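You operate a simulated robot arm through the tools that you are given. There is no shell and no other tool. Be economical: measure what you need, move in short steps, check, and stop when the job is done.

You are at the controls of a simulated robot arm. One attempt, no reset.

Task
Roll a high band right round the element on the marker turntable.
Fine: height knob first, arm on, wheel once round, arm off; element on the bench after.

Only the result counts: the job must be done as asked and must still hold three seconds after the hand-in. Knocking over, shifting, dropping, spilling or breaking anything else fails it.

Robot
A 6-joint arm with a two-finger parallel gripper, fixed in place. Base frame: the origin is at the foot of the arm, x ahead of it, y to its left, z up. Lengths are in mm, angles in rad, forces in N, time in s.
Its first joint turns from -1.257 to 1.257 rad. Payload 0.65 kg.
Tool frame: the origin (TCP) lies between the finger pads and is the grasp point; the fingertips stand 25 mm ahead of it; z points along the fingers, y is the line along which they close. The gripper opens to 76 mm. The fingers are 18 mm wide and 10 mm thick; the gripper's body (36 by 78 mm) begins 45 mm behind the TCP.
Orientation is that of the tool frame in the base frame, as [roll, pitch, yaw] about the fixed x, y, z axes, in that order (R = Rz(yaw) Ry(pitch) Rx(roll)). With the fingers straight down and closing along the base's y, the tool's x points along the base's -x, its y along +y and its z along -z.

Tools
- The arm moves only by the tool arm_command. Its argument "targets" is text: rows parted by semicolons, each of 7 numbers parted by spaces: the gripper command, from -1 (fully open) to 1 (shut), values between in proportion, then the shift along the base's x, y, z in mm, then the turn, a rotation vector about the base's x, y, z in rad. In form: gripper dx dy dz wx wy wz; .... A call has 1 to 20 rows; each row shifts and turns the commanded pose from where the row before left it. Each row takes 0.2 s and may step no farther than 50 mm and 0.15 rad from the row before; otherwise, or with a gripper value out of range, the whole call is refused. A pose out of reach is approached as far as the arm can. The call stops where the force on the tool passes 60 N (or 10 N more than at its start, if that is more) or the arm is blocked; 0.2 s more then pass. The fingers move at their own pace (about 108 mm/s each) and stop on an object; they squeeze with about 37 N. The grip force told is the motor's: it shows also when the fingers shut on nothing. Time passes only in rows, and 0.2 s behind the last, so rows that do not move let the fingers close. It gives the time, the measured TCP pose, the force on the tool (base axes), the opening and the grip force at its end, in the units of the frame above (readings bear some noise), and new pictures: "pictures" is both (left out), scene, wrist or none.
- Cameras (640 x 400 px; columns grow to the right, rows downward): "scene" is fixed at [69.5, 274, 396.3]; the picture's right is [-0.70, -0.71, 0.00], its down [-0.37, 0.37, -0.85] and it looks along [0.61, -0.60, -0.52] (base axes); focal length 214 px, centre (320, 200). "wrist" rides on the gripper at [58, 11, -81] in the tool frame; the picture's right is [-0.18, 0.98, 0.00], its down [-0.75, -0.14, -0.64] and it looks along [-0.63, -0.12, 0.77] (tool axes); focal length 243 px, centre (320, 200). There is no depth. A picture from a camera that has moved, and an enlarged one, comes with that camera's place and axes in the base frame and with its lens. The place of the scene camera against the robot may be out by one fixed shift of up to 18 mm in any direction.
- close_up(camera, box): a new picture of the part [left, top, right, bottom] of that camera's present view, enlarged. It takes no simulated time.
- finish_job(): hands the job in; it is judged then, once.

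Go step by step. Nothing tells you positions but the pictures and the camera data: compare them with the known pose of the tool, close in by small moves and look again before you grip or let go. The budget is 120 turns and 200 pictures, counting those below and the enlarged ones. Unless the task says otherwise, let go and move clear before handing in, and close with one line.

The tools are called after "Request:" by a JSON object that holds its "fn" and its "kwargs". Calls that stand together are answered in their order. arm_command: Moves the arm, as the interface text tells. Its arguments: {"type":"object","properties":{"targets":{"type":"string"},"pictures":{"type":"string","enum":["both","scene","wrist","none"]}},"required":["targets"]} The other tools are called the same way: close_up (camera, box) takes an enlarged picture of a part of a camera's view; finish_job () hands the job in.

At the start:

```text
clock: 0.0
tcp_pos: [212.8, 119.3, 352.0]
tool_rot: [3.141, 0.002, -3.14]
ft_force: [-0.1, 0.0, -0.7]
gripper_width: 76.0
gripper_force: 0.0
```

scene: 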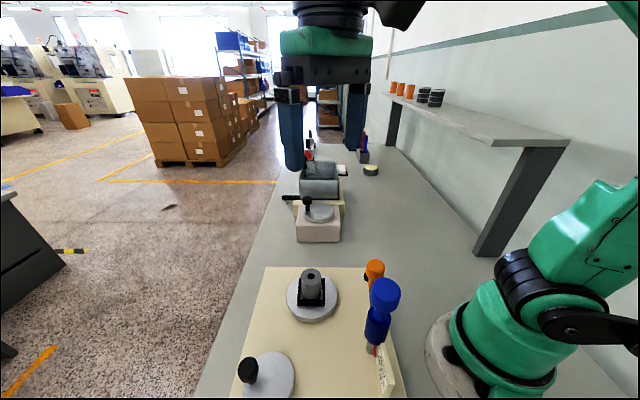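
wrist: 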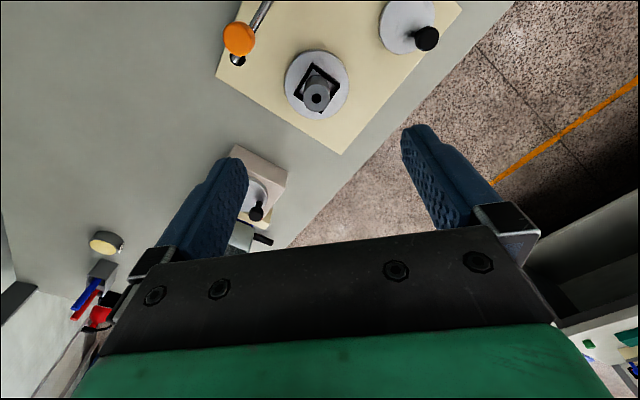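

I see a cream board with a turntable holding an element, a hand wheel with a knob, an orange-ended lever (arm) and a blue knob. I'll enlarge the views before moving.

Request:
{"fn": "close_up", "kwargs": {"camera": "scene", "box": [220, 240, 420, 400]}}

Request:
{"fn": "close_up", "kwargs": {"camera": "wrist", "box": [200, 0, 480, 175]}}

Request:
{"fn": "close_up", "kwargs": {"camera": "scene", "box": [260, 120, 400, 250]}}

```text
2.50 times, centred on (320, 320) of scene
camera zoom: at [69.5, 274.0, 396.3], right [-0.7, -0.71, 0.0], down [-0.37, 0.37, -0.85], along [0.61, -0.6, -0.52], focal length 536 px, centre (320, -100)
```

zoom: 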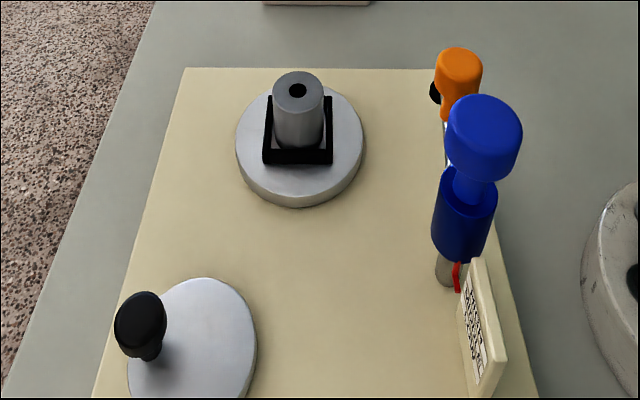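

```text
2.29 times, centred on (340, 88) of wrist
camera zoom: at [155.1, 131.4, 433.0], right [0.18, 0.98, 0.0], down [0.75, -0.14, 0.64], along [0.63, -0.12, -0.77], focal length 555 px, centre (274, 457)
```

zoom: 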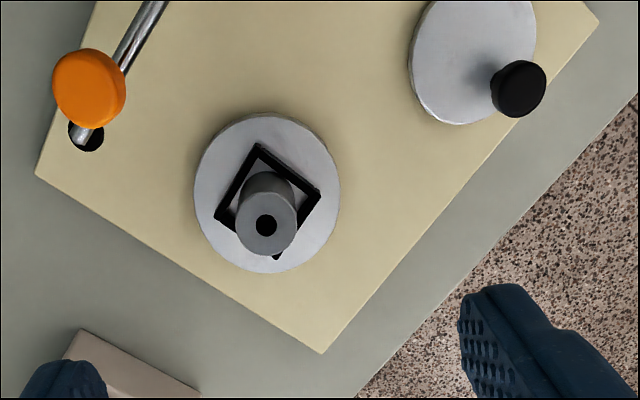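

```text
3.08 times, centred on (330, 185) of scene
camera zoom: at [69.5, 274.0, 396.3], right [-0.7, -0.71, 0.0], down [-0.37, 0.37, -0.85], along [0.61, -0.6, -0.52], focal length 660 px, centre (289, 246)
```

zoom: 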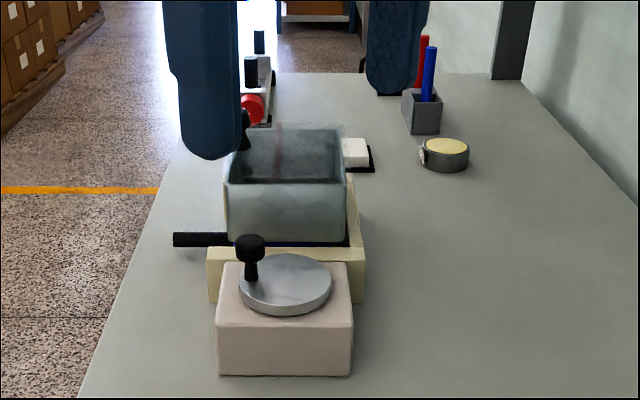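

The scene and wrist views place the element near (258,106), the wheel near (204,234), the orange lever near (175,41) and the blue knob near (128,117). I'll turn the tool high up so the wrist camera looks along -y over the board.

Request:
{"fn": "arm_command", "kwargs": {"targets": "-1 -3 5 0 0 0 -0.143; -1 -3 5 0 0 0 -0.143; -1 -3 5 0 0 0 -0.143; -1 -3 5 0 0 0 -0.143; -1 -3 5 0 0 0 -0.143; -1 -3 5 0 0 0 -0.143; -1 -3 5 0 0 0 -0.143; -1 -3 5 0 0 0 -0.143; -1 -3 5 0 0 0 -0.143; -1 -3 5 0 0 0 -0.143; -1 -3 5 0 0 0 -0.141"}}

```text
clock: 2.4
tcp_pos: [180.5, 174.6, 352.5]
tool_rot: [3.14, 0.002, 1.571]
ft_force: [-0.7, 0.4, 0.8]
gripper_width: 76.0
gripper_force: 0.0
camera wrist: at [191.8, 234.1, 433.8], right [0.98, -0.18, 0.0], down [-0.14, -0.75, 0.64], along [-0.12, -0.63, -0.77], focal length 243 px, centre (320, 200)
```

scene: 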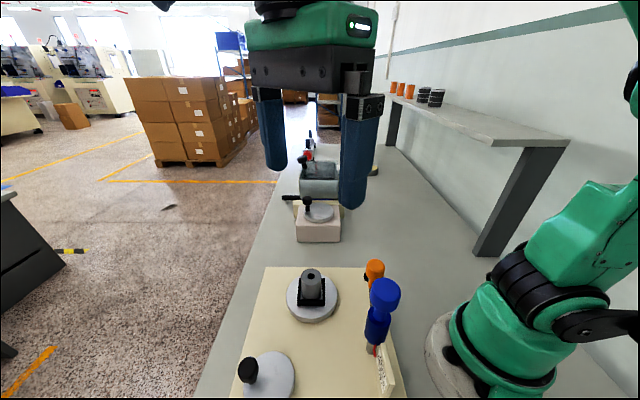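
wrist: 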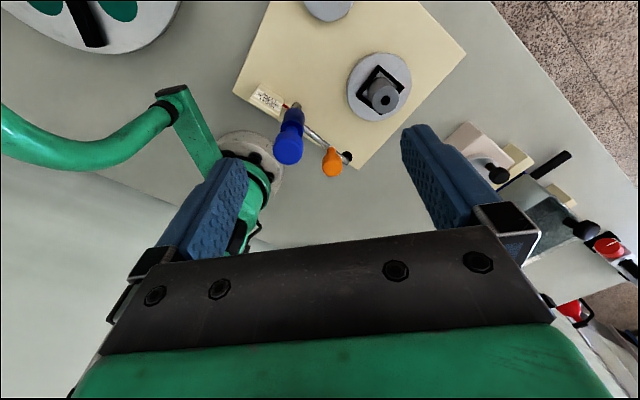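

Request:
{"fn": "close_up", "kwargs": {"camera": "wrist", "box": [225, 60, 425, 185]}}

Request:
{"fn": "close_up", "kwargs": {"camera": "scene", "box": [340, 250, 420, 400]}}

Request:
{"fn": "close_up", "kwargs": {"camera": "wrist", "box": [235, 75, 305, 120]}}

```text
3.20 times, centred on (325, 122) of wrist
camera zoom: at [191.8, 234.1, 433.8], right [0.98, -0.18, 0.0], down [-0.14, -0.75, 0.64], along [-0.12, -0.63, -0.77], focal length 776 px, centre (304, 448)
```

zoom: 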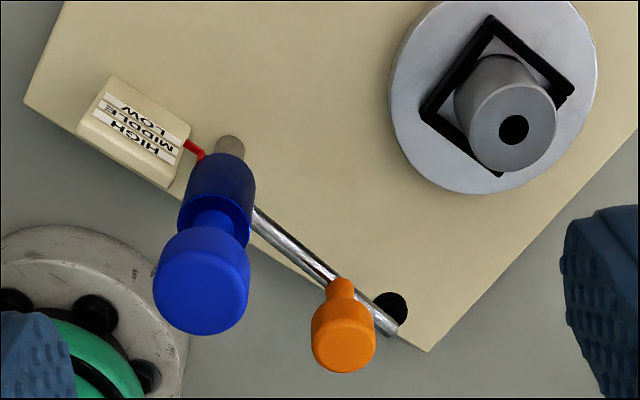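

```text
2.67 times, centred on (380, 325) of scene
camera zoom: at [69.5, 274.0, 396.3], right [-0.7, -0.71, 0.0], down [-0.37, 0.37, -0.85], along [0.61, -0.6, -0.52], focal length 572 px, centre (160, -133)
```

zoom: 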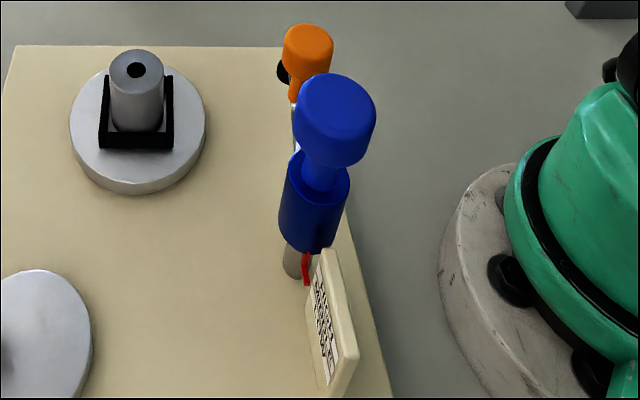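

```text
8.89 times, centred on (270, 98) of wrist
camera zoom: at [191.8, 234.1, 433.8], right [0.98, -0.18, 0.0], down [-0.14, -0.75, 0.64], along [-0.12, -0.63, -0.77], focal length 2157 px, centre (764, 1111)
```

zoom: 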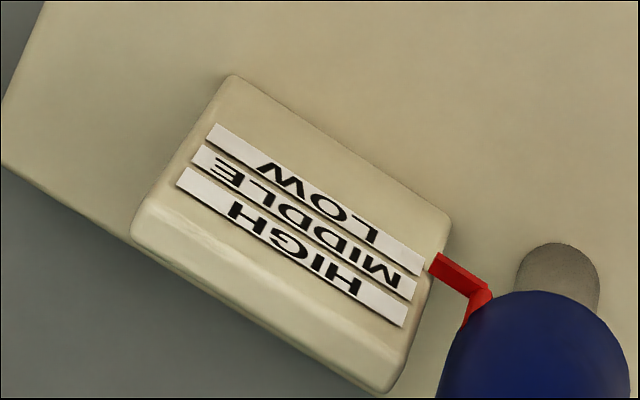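

The plate reads LOW, MIDDLE, HIGH from bottom to top, and the blue knob sits on a sleeve on a post with the red pointer at LOW. The arm rod with the orange knob comes off that sleeve. I'll move above the blue knob and look again.

Request:
{"fn": "arm_command", "kwargs": {"targets": "-1 -16 -21 -30 0 0 0; -1 -16 -21 -30 0 0 0; -1 -16 -21 -30 0 0 0"}}

```text
clock: 3.2
tcp_pos: [133.0, 110.7, 263.2]
tool_rot: [3.141, 0.002, 1.571]
ft_force: [-0.2, 1.1, -0.3]
gripper_width: 75.9
gripper_force: 0.0
camera wrist: at [143.4, 169.8, 343.9], right [0.98, -0.18, 0.0], down [-0.14, -0.75, 0.64], along [-0.12, -0.63, -0.77], focal length 243 px, centre (320, 200)
```

scene: 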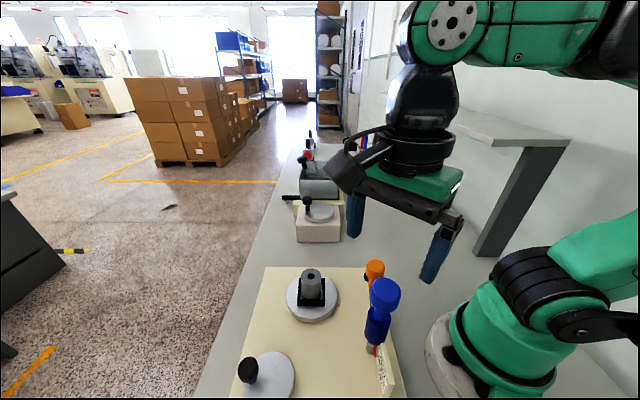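
wrist: 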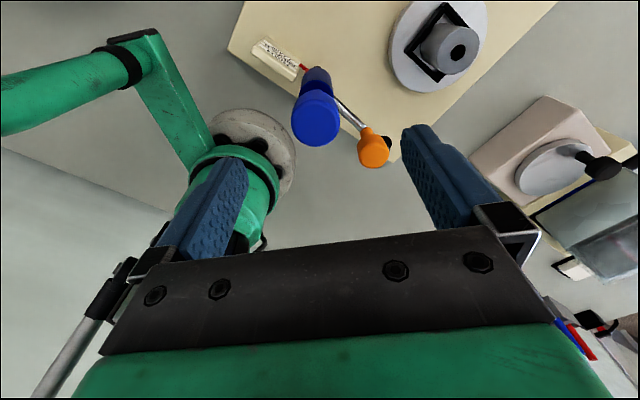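

Request:
{"fn": "close_up", "kwargs": {"camera": "wrist", "box": [230, 20, 410, 180]}}

```text
2.50 times, centred on (320, 100) of wrist
camera zoom: at [143.4, 169.8, 343.9], right [0.98, -0.18, 0.0], down [-0.14, -0.75, 0.64], along [-0.12, -0.63, -0.77], focal length 606 px, centre (320, 450)
```

zoom: 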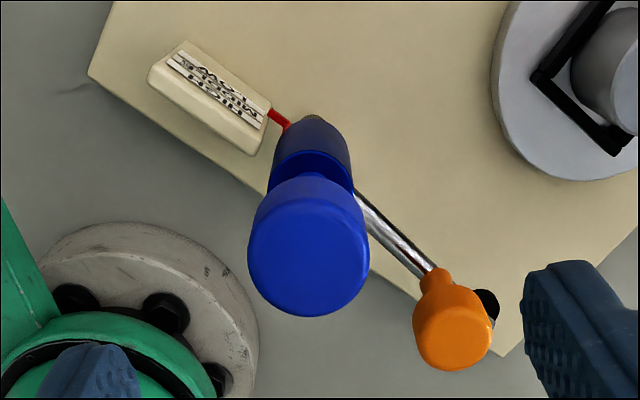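

The knob top estimates to about (127,104,~178). I'll centre in x and come down so the fingertips are about level with its top, then look.

Request:
{"fn": "arm_command", "kwargs": {"targets": "-1 -6 -7 -30 0 0 0; -1 0 0 -25 0 0 0"}}

Request:
{"fn": "close_up", "kwargs": {"camera": "wrist", "box": [160, 20, 480, 220]}}

Request:
{"fn": "close_up", "kwargs": {"camera": "scene", "box": [320, 220, 460, 360]}}

```text
clock: 3.8
tcp_pos: [126.6, 102.5, 207.3]
tool_rot: [3.14, 0.002, 1.573]
ft_force: [-0.5, 0.6, -0.5]
gripper_width: 76.2
gripper_force: 0.1
camera wrist: at [136.7, 162.5, 288.0], right [0.98, -0.18, 0.0], down [-0.14, -0.75, 0.64], along [-0.12, -0.63, -0.77], focal length 243 px, centre (320, 200)
```

scene: 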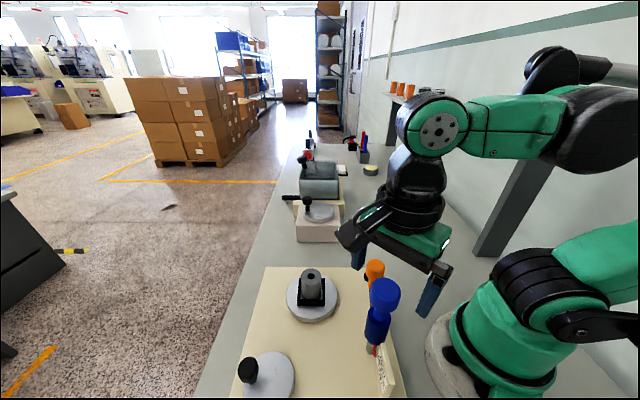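
wrist: 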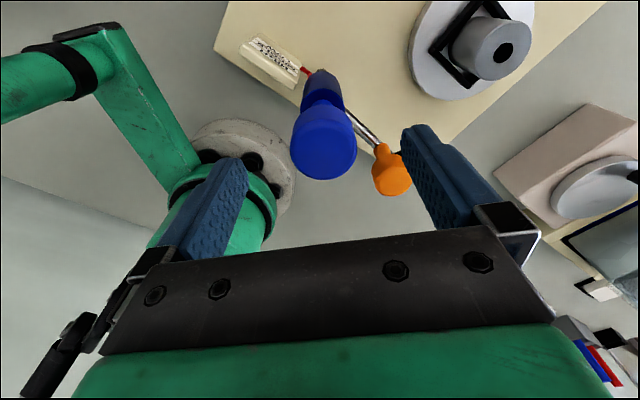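

```text
2.00 times, centred on (320, 120) of wrist
camera zoom: at [136.7, 162.5, 288.0], right [0.98, -0.18, 0.0], down [-0.14, -0.75, 0.64], along [-0.12, -0.63, -0.77], focal length 485 px, centre (320, 360)
```

zoom: 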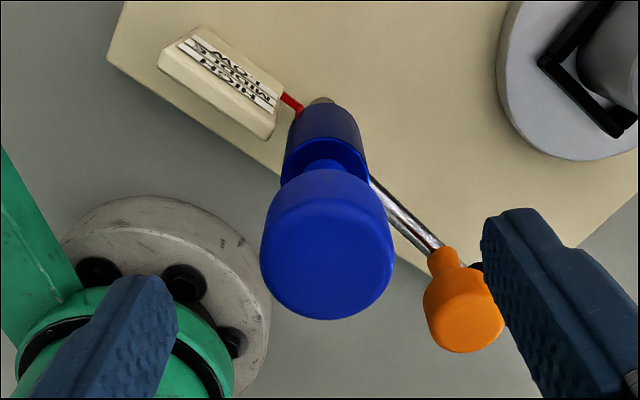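

```text
2.86 times, centred on (390, 290) of scene
camera zoom: at [69.5, 274.0, 396.3], right [-0.7, -0.71, 0.0], down [-0.37, 0.37, -0.85], along [0.61, -0.6, -0.52], focal length 613 px, centre (120, -57)
```

zoom: 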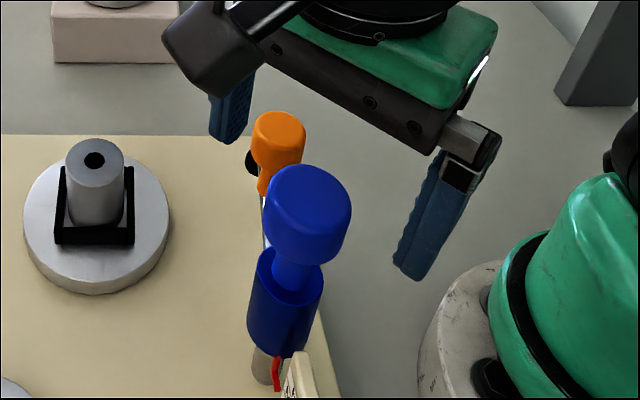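

Fingertips and knob line up in both views at about (127,103.5,178). I'll come down round the knob and close on it.

Request:
{"fn": "arm_command", "kwargs": {"targets": "-1 0.5 1 -20 0 0 0; -1 0 0 -18 0 0 0; -1 0 0 0 0 0 0; 1 0 0 0 0 0 0; 1 0 0 0 0 0 0; 1 0 0 0 0 0 0"}}

Request:
{"fn": "close_up", "kwargs": {"camera": "wrist", "box": [200, 20, 440, 200]}}

```text
clock: 5.2
tcp_pos: [127.0, 104.4, 168.2]
tool_rot: [3.136, 0.002, 1.571]
ft_force: [43.8, 0.2, -3.2]
gripper_width: 34.7
gripper_force: 44.9
camera wrist: at [137.3, 164.4, 249.9], right [0.98, -0.18, 0.01], down [-0.15, -0.75, 0.64], along [-0.11, -0.63, -0.77], focal length 243 px, centre (320, 200)
```

scene: 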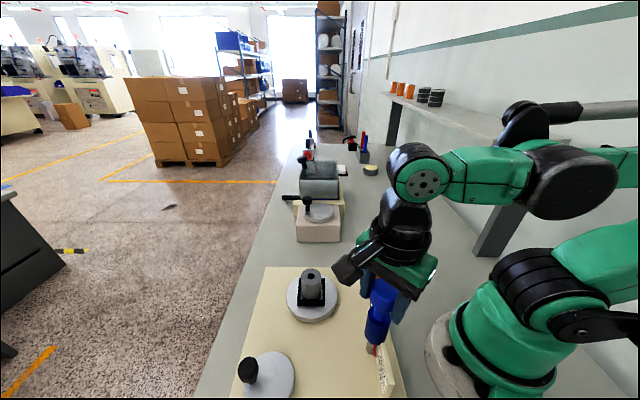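
wrist: 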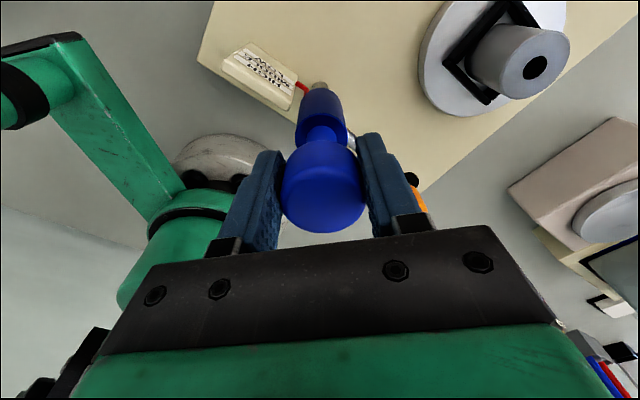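

```text
2.22 times, centred on (320, 110) of wrist
camera zoom: at [137.3, 164.4, 249.9], right [0.98, -0.18, 0.01], down [-0.15, -0.75, 0.64], along [-0.11, -0.63, -0.77], focal length 539 px, centre (320, 400)
```

zoom: 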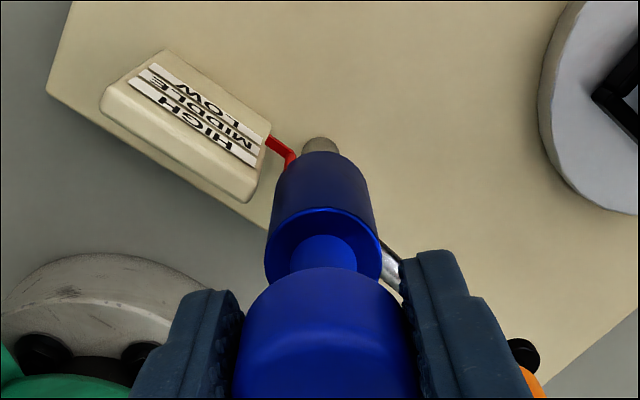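

The knob is held, but there is a sideways load of 44 N, so I'm slightly off centre. I'll ease it by moving +x a little and check.

Request:
{"fn": "arm_command", "kwargs": {"targets": "1 1.5 0 0 0 0 0; 1 0 0 0 0 0 0", "pictures": "none"}}

```text
clock: 5.8
tcp_pos: [127.0, 105.1, 168.8]
tool_rot: [-3.137, 0.001, 1.573]
ft_force: [-1.5, -9.4, -3.2]
gripper_width: 34.3
gripper_force: 45.4
```

Side load is gone. I'll pull gently upward to see whether the sleeve slides.

Request:
{"fn": "arm_command", "kwargs": {"targets": "1 0 0 2 0 0 0; 1 0 0 2 0 0 0; 1 0 0 0 0 0 0", "pictures": "wrist"}}

Request:
{"fn": "close_up", "kwargs": {"camera": "wrist", "box": [200, 20, 440, 200]}}

```text
clock: 6.6
tcp_pos: [127.5, 105.7, 174.2]
tool_rot: [-3.14, 0.003, 1.572]
ft_force: [-21.0, 0.3, -0.8]
gripper_width: 34.3
gripper_force: 44.5
camera wrist: at [138.1, 164.5, 254.1], right [0.98, -0.18, 0.0], down [-0.14, -0.75, 0.64], along [-0.12, -0.63, -0.77], focal length 243 px, centre (320, 200)
```

wrist: 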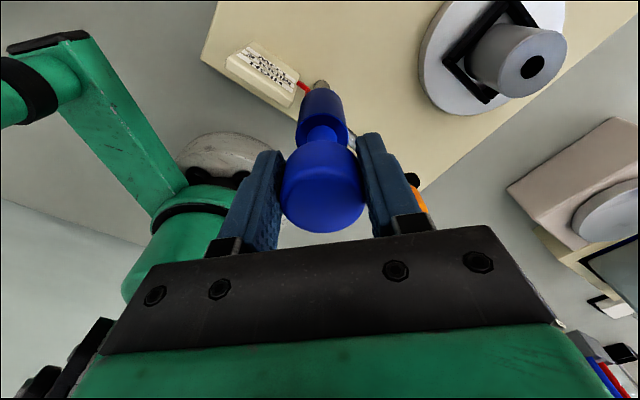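

```text
2.22 times, centred on (320, 110) of wrist
camera zoom: at [138.1, 164.5, 254.1], right [0.98, -0.18, 0.0], down [-0.14, -0.75, 0.64], along [-0.12, -0.63, -0.77], focal length 539 px, centre (320, 400)
```

zoom: 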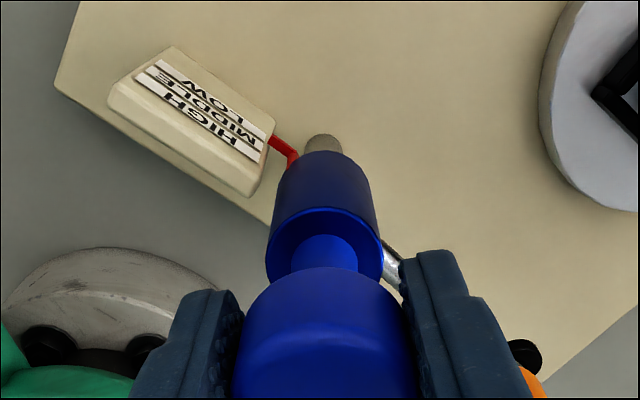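

The sleeve slides with the knob. I'll keep raising in small steps and watch the pointer.

Request:
{"fn": "arm_command", "kwargs": {"targets": "1 -0.5 0 2 0 0 0; 1 0 0 2 0 0 0; 1 0 0 0 0 0 0", "pictures": "none"}}

Request:
{"fn": "close_up", "kwargs": {"camera": "wrist", "box": [220, 30, 330, 110]}}

Request:
{"fn": "close_up", "kwargs": {"camera": "scene", "box": [350, 310, 410, 390]}}

```text
clock: 7.4
tcp_pos: [127.9, 105.5, 177.3]
tool_rot: [-3.141, 0.002, 1.572]
ft_force: [-25.3, -10.5, 2.0]
gripper_width: 34.4
gripper_force: 44.7
```

```text
5.00 times, centred on (275, 70) of wrist
camera zoom: at [138.1, 164.5, 257.9], right [0.98, -0.18, 0.0], down [-0.14, -0.75, 0.64], along [-0.12, -0.63, -0.76], focal length 1213 px, centre (545, 850)
```

zoom: 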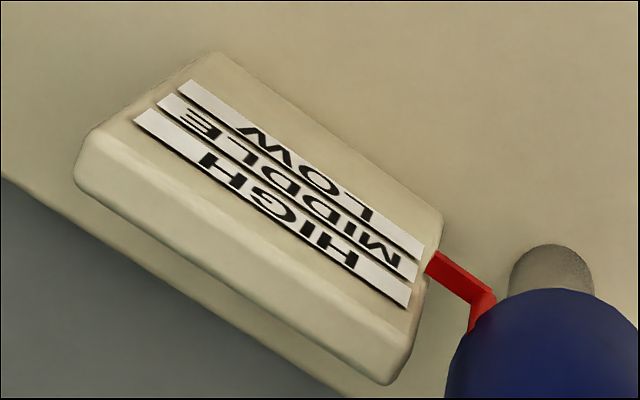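

```text
5.00 times, centred on (380, 350) of scene
camera zoom: at [69.5, 273.9, 396.3], right [-0.7, -0.71, 0.0], down [-0.37, 0.37, -0.85], along [0.61, -0.6, -0.52], focal length 1072 px, centre (20, -550)
```

zoom: 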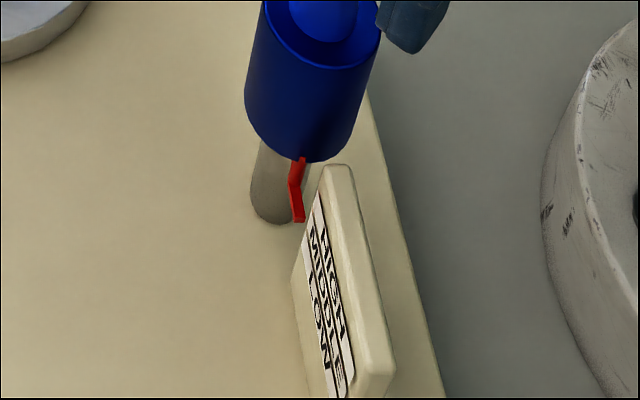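

Pointer is now around MIDDLE after about 8 mm. I'll raise further towards HIGH.

Request:
{"fn": "arm_command", "kwargs": {"targets": "1 -0.8 -0.3 2 0 0 0; 1 0 0 2 0 0 0; 1 0 0 2 0 0 0; 1 0 0 0 0 0 0", "pictures": "none"}}

Request:
{"fn": "close_up", "kwargs": {"camera": "wrist", "box": [220, 30, 330, 110]}}

Request:
{"fn": "close_up", "kwargs": {"camera": "scene", "box": [350, 310, 410, 390]}}

```text
clock: 8.4
tcp_pos: [127.1, 105.8, 182.8]
tool_rot: [3.138, 0.003, 1.571]
ft_force: [3.5, -10.4, -4.3]
gripper_width: 34.5
gripper_force: 44.7
```

```text
5.00 times, centred on (275, 70) of wrist
camera zoom: at [137.7, 164.5, 264.1], right [0.98, -0.18, 0.0], down [-0.14, -0.75, 0.64], along [-0.12, -0.63, -0.77], focal length 1213 px, centre (545, 850)
```

zoom: 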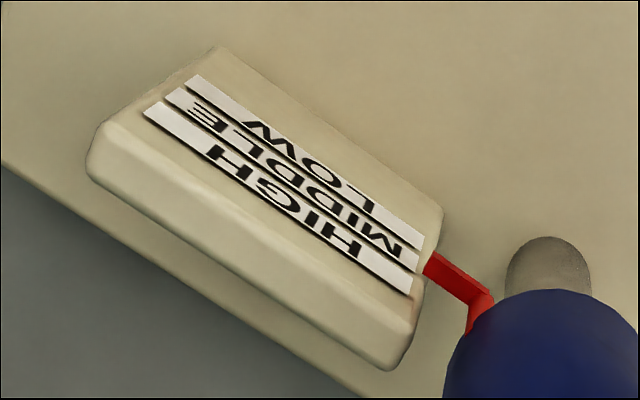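

```text
5.00 times, centred on (380, 350) of scene
camera zoom: at [69.6, 273.9, 396.3], right [-0.7, -0.71, 0.0], down [-0.37, 0.37, -0.85], along [0.61, -0.6, -0.52], focal length 1072 px, centre (20, -550)
```

zoom: 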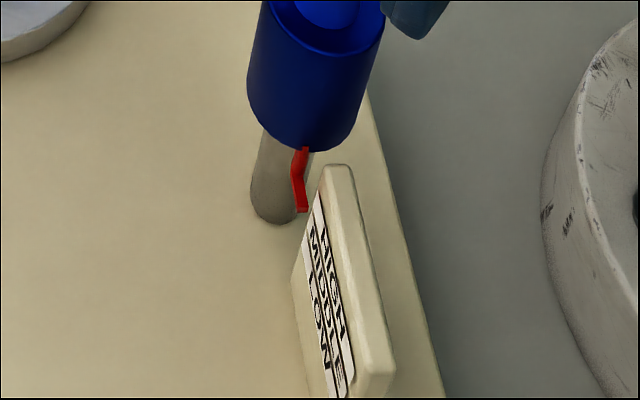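

Request:
{"fn": "close_up", "kwargs": {"camera": "scene", "box": [370, 335, 402, 355]}}

Request:
{"fn": "close_up", "kwargs": {"camera": "wrist", "box": [280, 65, 328, 95]}}

```text
16.00 times, centred on (386, 345) of scene
camera zoom: at [69.6, 273.9, 396.3], right [-0.7, -0.71, 0.0], down [-0.37, 0.37, -0.85], along [0.61, -0.6, -0.52], focal length 3432 px, centre (-736, -2120)
```

zoom: 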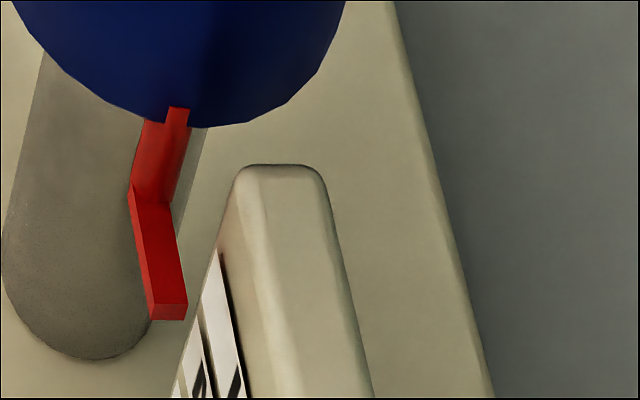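

```text
13.33 times, centred on (304, 80) of wrist
camera zoom: at [137.7, 164.5, 264.1], right [0.98, -0.18, 0.0], down [-0.14, -0.75, 0.64], along [-0.12, -0.63, -0.77], focal length 3235 px, centre (533, 1800)
```

zoom: 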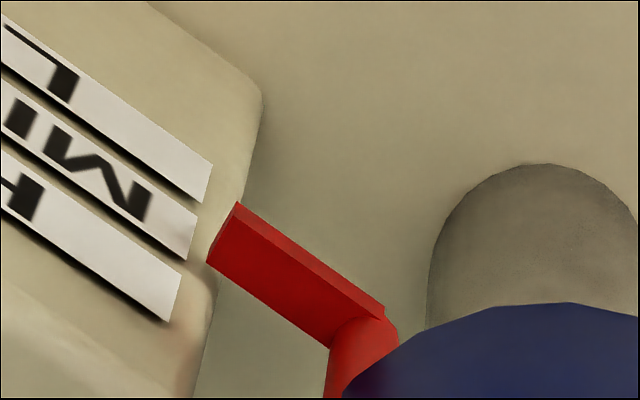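

Triangulating pointer and strips, the pointer is just above MIDDLE and the strip spacing is about 10 mm. HIGH needs roughly 7 mm more.

Request:
{"fn": "arm_command", "kwargs": {"targets": "1 0 -0.2 2 0 0 0; 1 0 0 2 0 0 0; 1 0 0 2 0 0 0; 1 0 0 1 0 0 0; 1 0 0 0 0 0 0", "pictures": "none"}}

Request:
{"fn": "close_up", "kwargs": {"camera": "scene", "box": [370, 331, 402, 351]}}

Request:
{"fn": "close_up", "kwargs": {"camera": "wrist", "box": [280, 65, 328, 95]}}

```text
clock: 9.6
tcp_pos: [126.8, 105.3, 190.4]
tool_rot: [-3.141, 0.002, 1.572]
ft_force: [4.1, -1.2, 2.0]
gripper_width: 34.4
gripper_force: 44.6
```

```text
16.00 times, centred on (386, 341) of scene
camera zoom: at [69.6, 274.0, 396.3], right [-0.7, -0.71, 0.0], down [-0.37, 0.37, -0.85], along [0.61, -0.6, -0.52], focal length 3432 px, centre (-736, -2056)
```

zoom: 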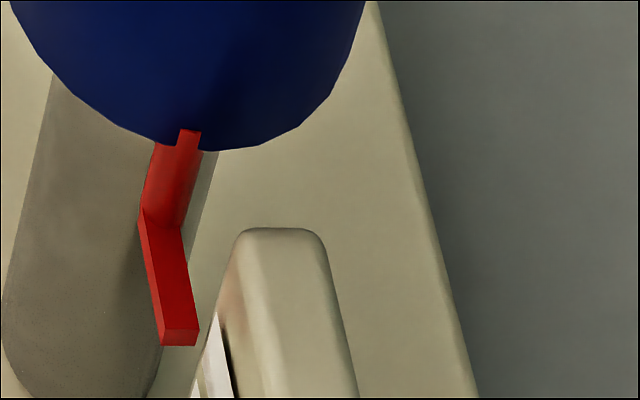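

```text
13.33 times, centred on (304, 80) of wrist
camera zoom: at [137.9, 164.6, 271.0], right [0.98, -0.18, 0.0], down [-0.14, -0.75, 0.64], along [-0.12, -0.63, -0.76], focal length 3235 px, centre (533, 1800)
```

zoom: 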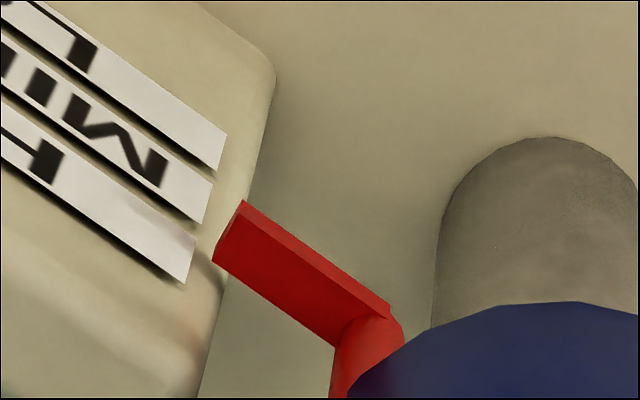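

The pointer is about 2 mm below the HIGH strip. I'll raise it 2 mm more and check.

Request:
{"fn": "arm_command", "kwargs": {"targets": "1 0 0 1 0 0 0; 1 0 0 1 0 0 0; 1 0 0 0 0 0 0", "pictures": "none"}}

Request:
{"fn": "close_up", "kwargs": {"camera": "scene", "box": [370, 331, 402, 351]}}

Request:
{"fn": "close_up", "kwargs": {"camera": "wrist", "box": [280, 65, 328, 95]}}

```text
clock: 10.4
tcp_pos: [127.2, 105.2, 192.2]
tool_rot: [3.141, 0.002, 1.572]
ft_force: [-2.4, 1.2, 3.3]
gripper_width: 34.5
gripper_force: 44.5
```

```text
16.00 times, centred on (386, 341) of scene
camera zoom: at [69.5, 274.0, 396.3], right [-0.7, -0.71, 0.0], down [-0.37, 0.37, -0.85], along [0.61, -0.6, -0.52], focal length 3432 px, centre (-736, -2056)
```

zoom: 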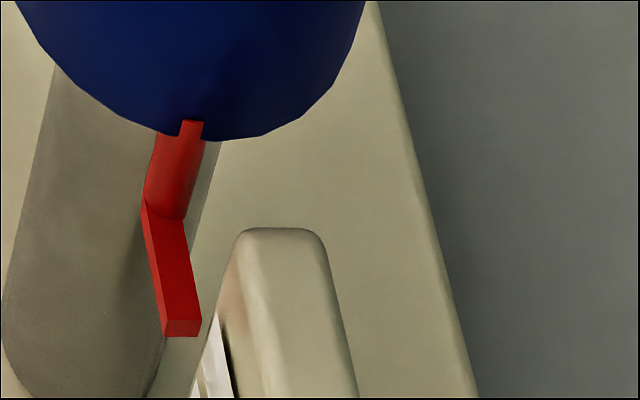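

```text
13.33 times, centred on (304, 80) of wrist
camera zoom: at [137.9, 164.5, 272.7], right [0.98, -0.18, 0.0], down [-0.14, -0.75, 0.64], along [-0.12, -0.63, -0.77], focal length 3235 px, centre (533, 1800)
```

zoom: 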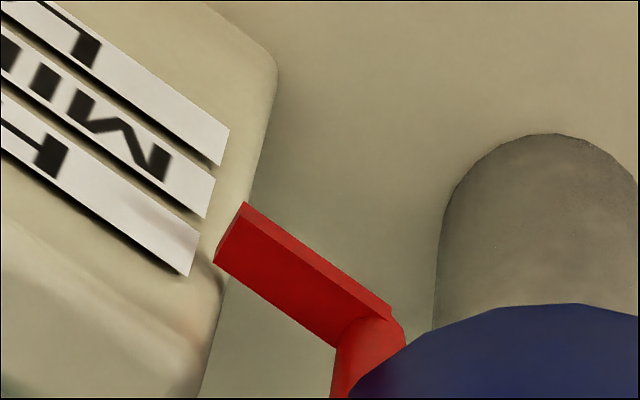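

The pointer now matches HIGH. I'll release, rise clear, and check that it stays.

Request:
{"fn": "arm_command", "kwargs": {"targets": "-1 0 0 0 0 0 0; -1 0 0 0 0 0 0; -1 0 0 0 0 0 0; -1 0 0 20 0 0 0; -1 0 0 35 0 0 0; -1 10 10 30 0 0 0"}}

Request:
{"fn": "close_up", "kwargs": {"camera": "scene", "box": [370, 331, 402, 351]}}

Request:
{"fn": "close_up", "kwargs": {"camera": "wrist", "box": [230, 20, 430, 160]}}

```text
clock: 11.8
tcp_pos: [138.4, 115.5, 277.1]
tool_rot: [3.141, 0.002, 1.572]
ft_force: [-0.4, -1.5, 0.3]
gripper_width: 76.2
gripper_force: 0.0
camera wrist: at [149.0, 174.2, 357.9], right [0.98, -0.18, 0.0], down [-0.14, -0.75, 0.64], along [-0.12, -0.63, -0.77], focal length 243 px, centre (320, 200)
```

scene: 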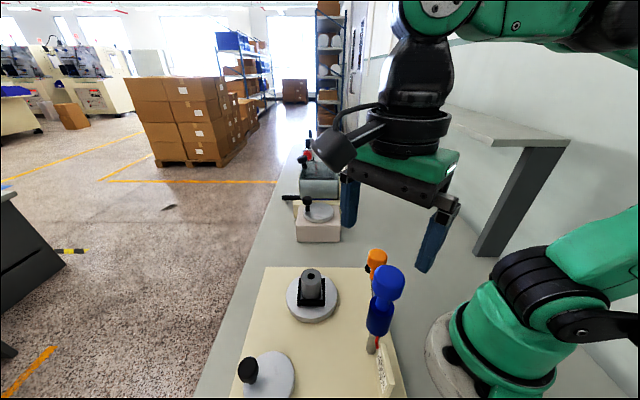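
wrist: 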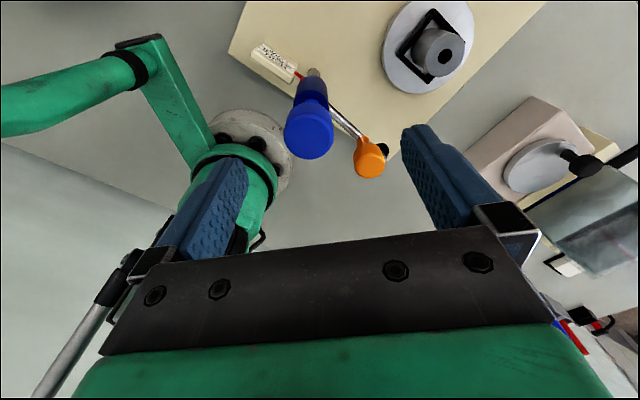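

```text
16.00 times, centred on (386, 341) of scene
camera zoom: at [69.5, 273.9, 396.3], right [-0.7, -0.71, 0.0], down [-0.37, 0.37, -0.85], along [0.61, -0.6, -0.52], focal length 3432 px, centre (-736, -2056)
```

zoom: 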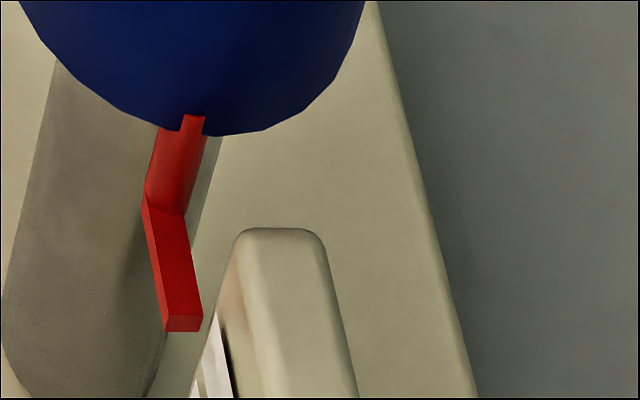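

```text
2.86 times, centred on (330, 90) of wrist
camera zoom: at [149.0, 174.2, 357.9], right [0.98, -0.18, 0.0], down [-0.14, -0.75, 0.64], along [-0.12, -0.63, -0.77], focal length 693 px, centre (291, 514)
```

zoom: 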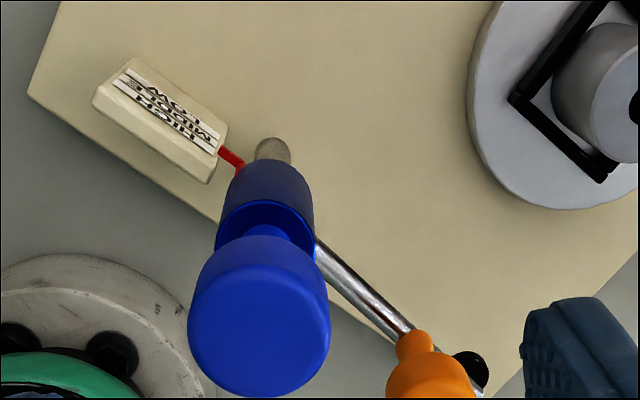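

The height snapped to HIGH and stays. The orange knob should now be near (174,40), top z about 148. I'll turn the gripper so its fingers close along the arm's length and move above the orange knob.

Request:
{"fn": "arm_command", "kwargs": {"targets": "-0.3 2.4 -5 0 0 0 0.1466; -0.3 2.4 -5 0 0 0 0.1466; -0.3 2.4 -5 0 0 0 0.1466; -0.3 2.4 -5 0 0 0 0.1466; -0.3 2.4 -5 0 0 0 0.1466; -0.3 2.4 -5 0 0 0 0.1466; -0.3 2.4 -5 0 0 0 0.1466; -0.3 2.4 -5 0 0 0 0.1466; -0.3 2.4 -5 0 0 0 0.1466; -0.3 2.4 -5 0 0 0 0.1466; -0.3 2.4 -5 0 0 0 0.1466; -0.3 2.4 -5 0 0 0 0.1466; -0.3 2.4 -5 0 0 0 0.1466; -0.3 2.4 -5 -20 0 0 0.1466; -0.3 2 -5 -20 0 0 0.1466"}}

Request:
{"fn": "close_up", "kwargs": {"camera": "wrist", "box": [200, 40, 440, 200]}}

Request:
{"fn": "close_up", "kwargs": {"camera": "scene", "box": [270, 200, 430, 340]}}

```text
clock: 15.0
tcp_pos: [171.9, 39.3, 235.7]
tool_rot: [3.139, 0.002, -2.509]
ft_force: [0.6, 0.0, 0.0]
gripper_width: 49.5
gripper_force: 0.0
camera wrist: at [119.1, 14.7, 316.3], right [-0.43, 0.9, 0.0], down [0.69, 0.33, 0.64], along [0.58, 0.28, -0.77], focal length 243 px, centre (320, 200)
```

scene: 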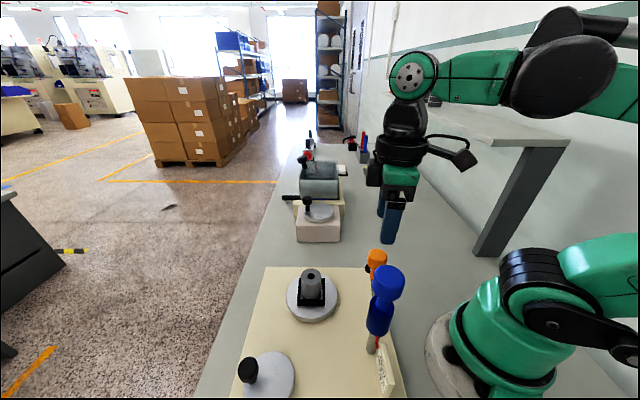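
wrist: 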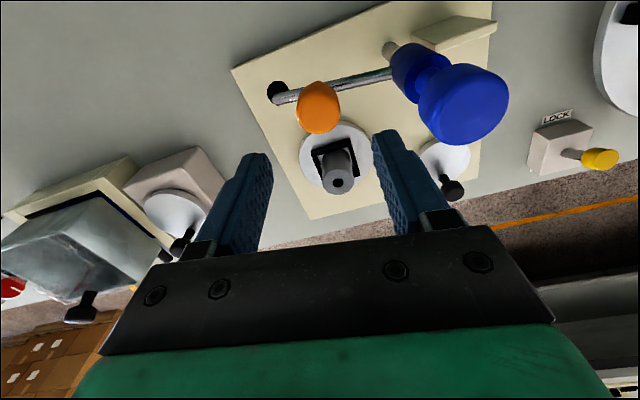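

```text
2.50 times, centred on (320, 120) of wrist
camera zoom: at [119.1, 14.7, 316.3], right [-0.43, 0.9, 0.0], down [0.69, 0.33, 0.64], along [0.58, 0.28, -0.77], focal length 606 px, centre (320, 400)
```

zoom: 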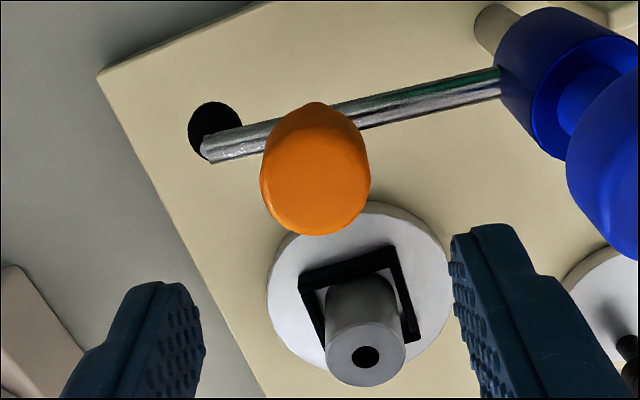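

```text
2.86 times, centred on (350, 270) of scene
camera zoom: at [69.6, 274.0, 396.3], right [-0.7, -0.71, 0.0], down [-0.37, 0.37, -0.85], along [0.61, -0.6, -0.52], focal length 613 px, centre (234, 0)
```

zoom: 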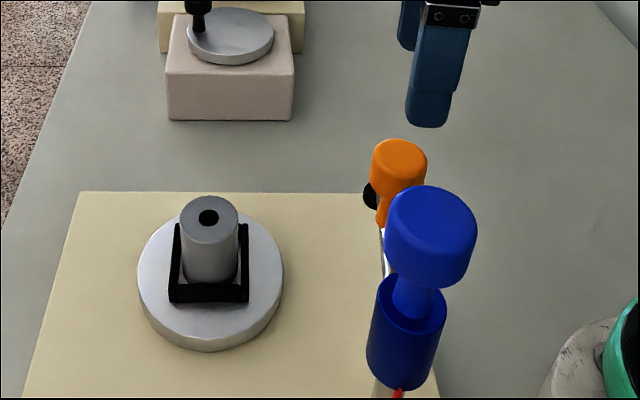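

The orange knob works out near (175.5,41.3), top about z 149. I'll come down until the tips are just above it and check.

Request:
{"fn": "arm_command", "kwargs": {"targets": "-0.3 3.6 2 -30 0 0 0; -0.3 0 0 -25 0 0 0; -0.3 0 0 0 0 0 0"}}

Request:
{"fn": "close_up", "kwargs": {"camera": "scene", "box": [320, 200, 440, 320]}}

```text
clock: 15.8
tcp_pos: [176.2, 42.3, 179.6]
tool_rot: [3.14, 0.001, -2.513]
ft_force: [0.0, -1.0, -0.4]
gripper_width: 49.3
gripper_force: 0.1
camera wrist: at [122.6, 17.9, 260.0], right [-0.43, 0.9, 0.0], down [0.69, 0.33, 0.64], along [0.58, 0.28, -0.77], focal length 243 px, centre (320, 200)
```

scene: 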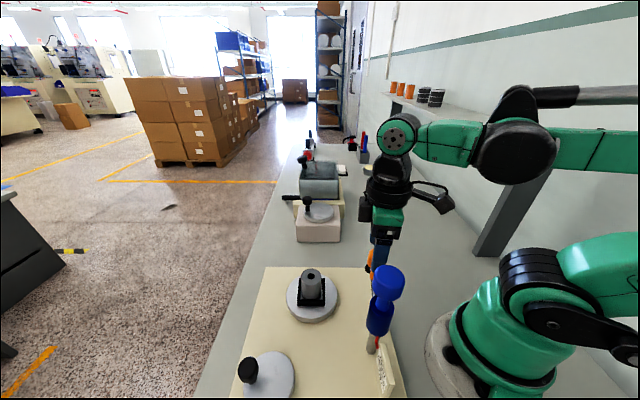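
wrist: 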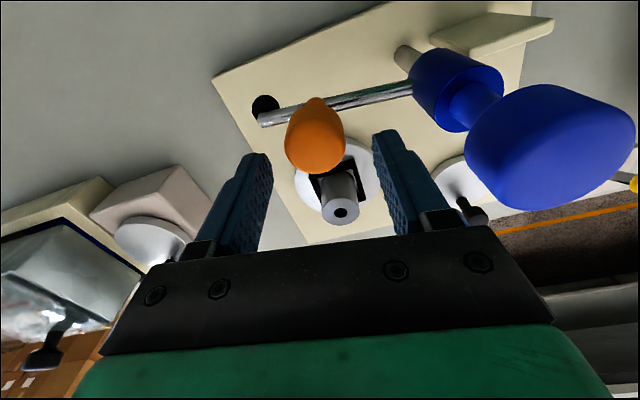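

```text
3.33 times, centred on (380, 260) of scene
camera zoom: at [69.5, 274.0, 396.3], right [-0.7, -0.71, 0.0], down [-0.37, 0.37, -0.85], along [0.61, -0.6, -0.52], focal length 715 px, centre (120, 0)
```

zoom: 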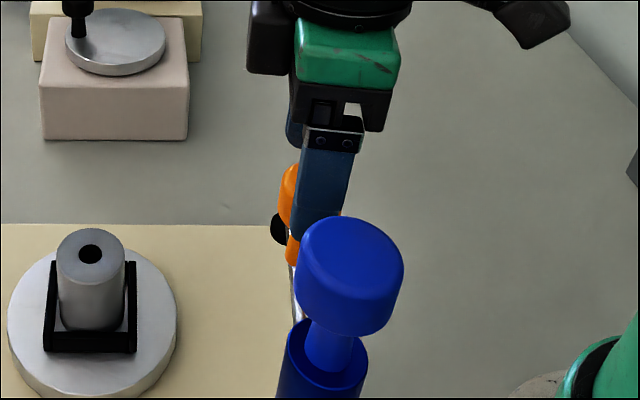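

Aligned within a millimetre or so. I'll go down round the orange knob and close.

Request:
{"fn": "arm_command", "kwargs": {"targets": "-0.3 1 0.5 -20 0 0 0; -0.3 0 0 -21 0 0 0; -0.3 0 0 0 0 0 0; 1 0 0 0 0 0 0; 1 0 0 0 0 0 0; 1 0 0 0 0 0 0"}}

```text
clock: 17.2
tcp_pos: [179.0, 41.5, 138.3]
tool_rot: [-3.138, 0.002, -2.513]
ft_force: [19.0, -28.1, -6.9]
gripper_width: 28.9
gripper_force: 43.2
camera wrist: at [123.9, 17.2, 219.4], right [-0.43, 0.9, 0.0], down [0.69, 0.33, 0.64], along [0.58, 0.27, -0.76], focal length 243 px, centre (320, 200)
```

scene: 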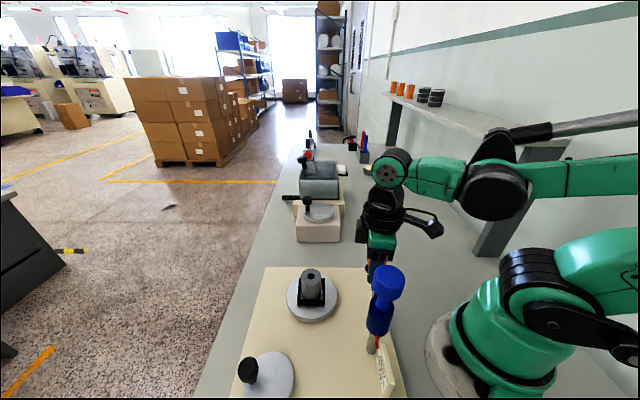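
wrist: 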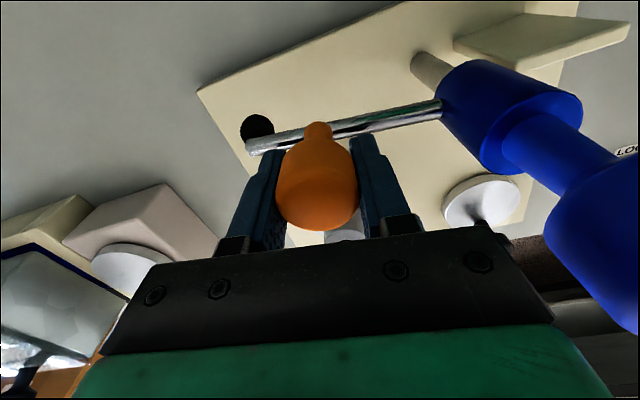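

Knob held with a radial load. I'll relieve it outward, then swing the arm a little about the post and check the forces.

Request:
{"fn": "arm_command", "kwargs": {"targets": "1 0.7 -0.9 0 0 0 0; 1 0 0 0 0 0 0; 1 6.13 5.53 0 0 0 0.1; 1 0 0 0 0 0 0", "pictures": "wrist"}}

```text
clock: 18.2
tcp_pos: [183.4, 46.7, 139.5]
tool_rot: [3.136, 0.0, -2.411]
ft_force: [-9.2, 2.8, -32.3]
gripper_width: 28.9
gripper_force: 43.0
camera wrist: at [133.5, 17.4, 220.2], right [-0.52, 0.85, 0.0], down [0.66, 0.4, 0.64], along [0.55, 0.34, -0.77], focal length 243 px, centre (320, 200)
```

wrist: 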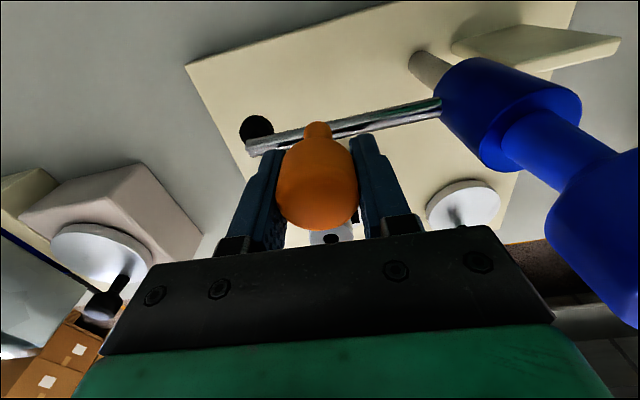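

The arm swings freely; there's a slight upward pull, so I'll ease down 1 mm and continue the swing.

Request:
{"fn": "arm_command", "kwargs": {"targets": "1 0 0 -1 0 0 0; 1 5.52 6.07 0 0 0 0.1; 1 4.9 6.6 0 0 0 0.1; 1 0 0 0 0 0 0", "pictures": "none"}}

```text
clock: 19.2
tcp_pos: [195.6, 60.6, 138.1]
tool_rot: [3.137, 0.0, -2.209]
ft_force: [-38.8, 23.6, -3.6]
gripper_width: 28.9
gripper_force: 43.5
```

Request:
{"fn": "arm_command", "kwargs": {"targets": "1 -1.2 0.8 0 0 0 0; 1 0 0 0 0 0 0; 1 4.1 6.9 0 0 0 0.1; 1 0 0 0 0 0 0", "pictures": "wrist"}}

```text
clock: 20.2
tcp_pos: [196.8, 68.0, 140.0]
tool_rot: [3.139, 0.002, -2.11]
ft_force: [-33.2, 15.0, -0.2]
gripper_width: 29.2
gripper_force: 43.2
camera wrist: at [157.9, 23.8, 219.6], right [-0.75, 0.66, 0.0], down [0.51, 0.57, 0.64], along [0.42, 0.48, -0.77], focal length 243 px, centre (320, 200)
```

wrist: 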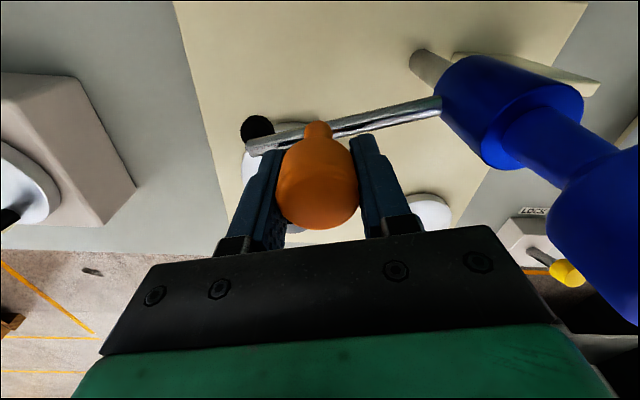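

Request:
{"fn": "arm_command", "kwargs": {"targets": "1 -1.0 0.5 0 0 0 0; 1 3.1 7.2 0 0 0 0.1; 1 0 0 0 0 0 0", "pictures": "none"}}

Request:
{"fn": "close_up", "kwargs": {"camera": "scene", "box": [270, 230, 410, 350]}}

Request:
{"fn": "close_up", "kwargs": {"camera": "wrist", "box": [200, 60, 460, 230]}}

```text
clock: 21.0
tcp_pos: [199.5, 74.6, 140.1]
tool_rot: [-3.139, -0.001, -2.01]
ft_force: [-5.7, -2.6, -19.2]
gripper_width: 29.2
gripper_force: 42.7
```

```text
3.33 times, centred on (340, 290) of scene
camera zoom: at [69.6, 274.0, 396.3], right [-0.7, -0.71, 0.0], down [-0.37, 0.37, -0.85], along [0.61, -0.6, -0.52], focal length 715 px, centre (253, -100)
```

zoom: 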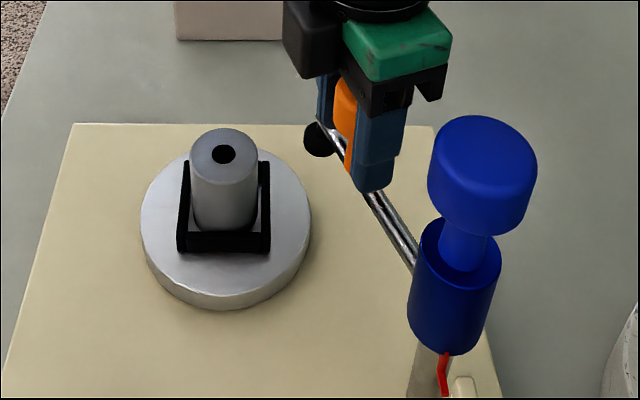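

```text
2.35 times, centred on (330, 145) of wrist
camera zoom: at [165.1, 27.6, 220.3], right [-0.81, 0.59, 0.0], down [0.45, 0.62, 0.64], along [0.38, 0.52, -0.77], focal length 571 px, centre (296, 329)
```

zoom: 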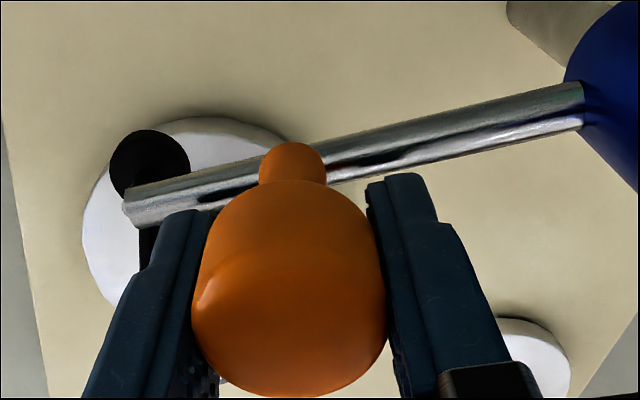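

Request:
{"fn": "arm_command", "kwargs": {"targets": "1 2.5 7.4 -0.5 0 0 0.1; 1 1.0 3.8 0 0 0 0.05; 1 0 0 0 0 0 0", "pictures": "none"}}

Request:
{"fn": "close_up", "kwargs": {"camera": "scene", "box": [270, 230, 410, 350]}}

Request:
{"fn": "close_up", "kwargs": {"camera": "wrist", "box": [200, 60, 460, 230]}}

```text
clock: 21.8
tcp_pos: [203.6, 85.3, 138.8]
tool_rot: [3.138, 0.0, -1.863]
ft_force: [-12.5, 3.9, -0.3]
gripper_width: 28.8
gripper_force: 42.9
```

```text
3.33 times, centred on (340, 290) of scene
camera zoom: at [69.5, 274.0, 396.3], right [-0.7, -0.71, 0.0], down [-0.37, 0.37, -0.85], along [0.61, -0.6, -0.52], focal length 715 px, centre (253, -100)
```

zoom: 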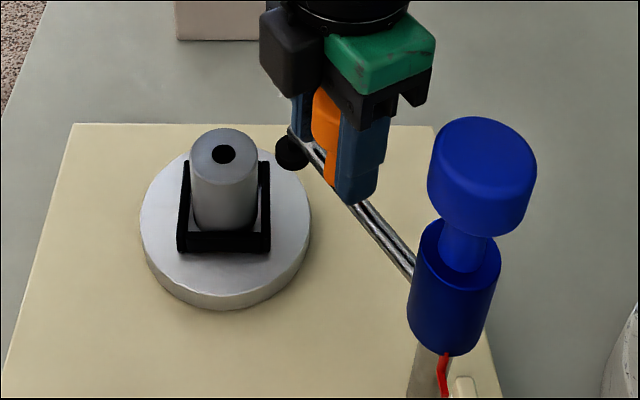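

```text
2.35 times, centred on (330, 145) of wrist
camera zoom: at [175.8, 34.9, 219.6], right [-0.89, 0.46, 0.0], down [0.35, 0.68, 0.64], along [0.29, 0.57, -0.77], focal length 571 px, centre (296, 329)
```

zoom: 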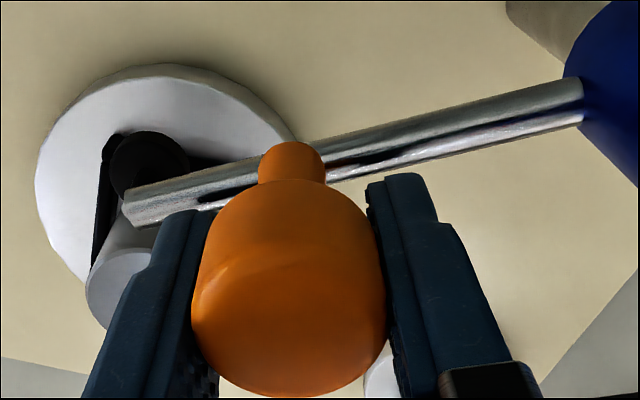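

Roller is about 8–10 mm from the element. Smaller steps now.

Request:
{"fn": "arm_command", "kwargs": {"targets": "1 0.7 3.8 0 0 0 0.05; 1 0 0 0 0 0 0", "pictures": "none"}}

Request:
{"fn": "close_up", "kwargs": {"camera": "scene", "box": [270, 240, 370, 330]}}

```text
clock: 22.4
tcp_pos: [203.9, 90.6, 137.1]
tool_rot: [3.138, 0.001, -1.811]
ft_force: [-30.1, 3.9, 1.0]
gripper_width: 29.1
gripper_force: 43.0
```

```text
4.44 times, centred on (320, 285) of scene
camera zoom: at [69.5, 274.0, 396.3], right [-0.7, -0.71, 0.0], down [-0.37, 0.37, -0.85], along [0.61, -0.6, -0.52], focal length 953 px, centre (320, -178)
```

zoom: 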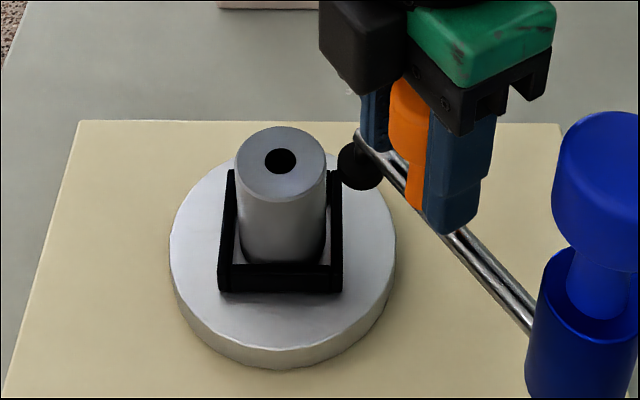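

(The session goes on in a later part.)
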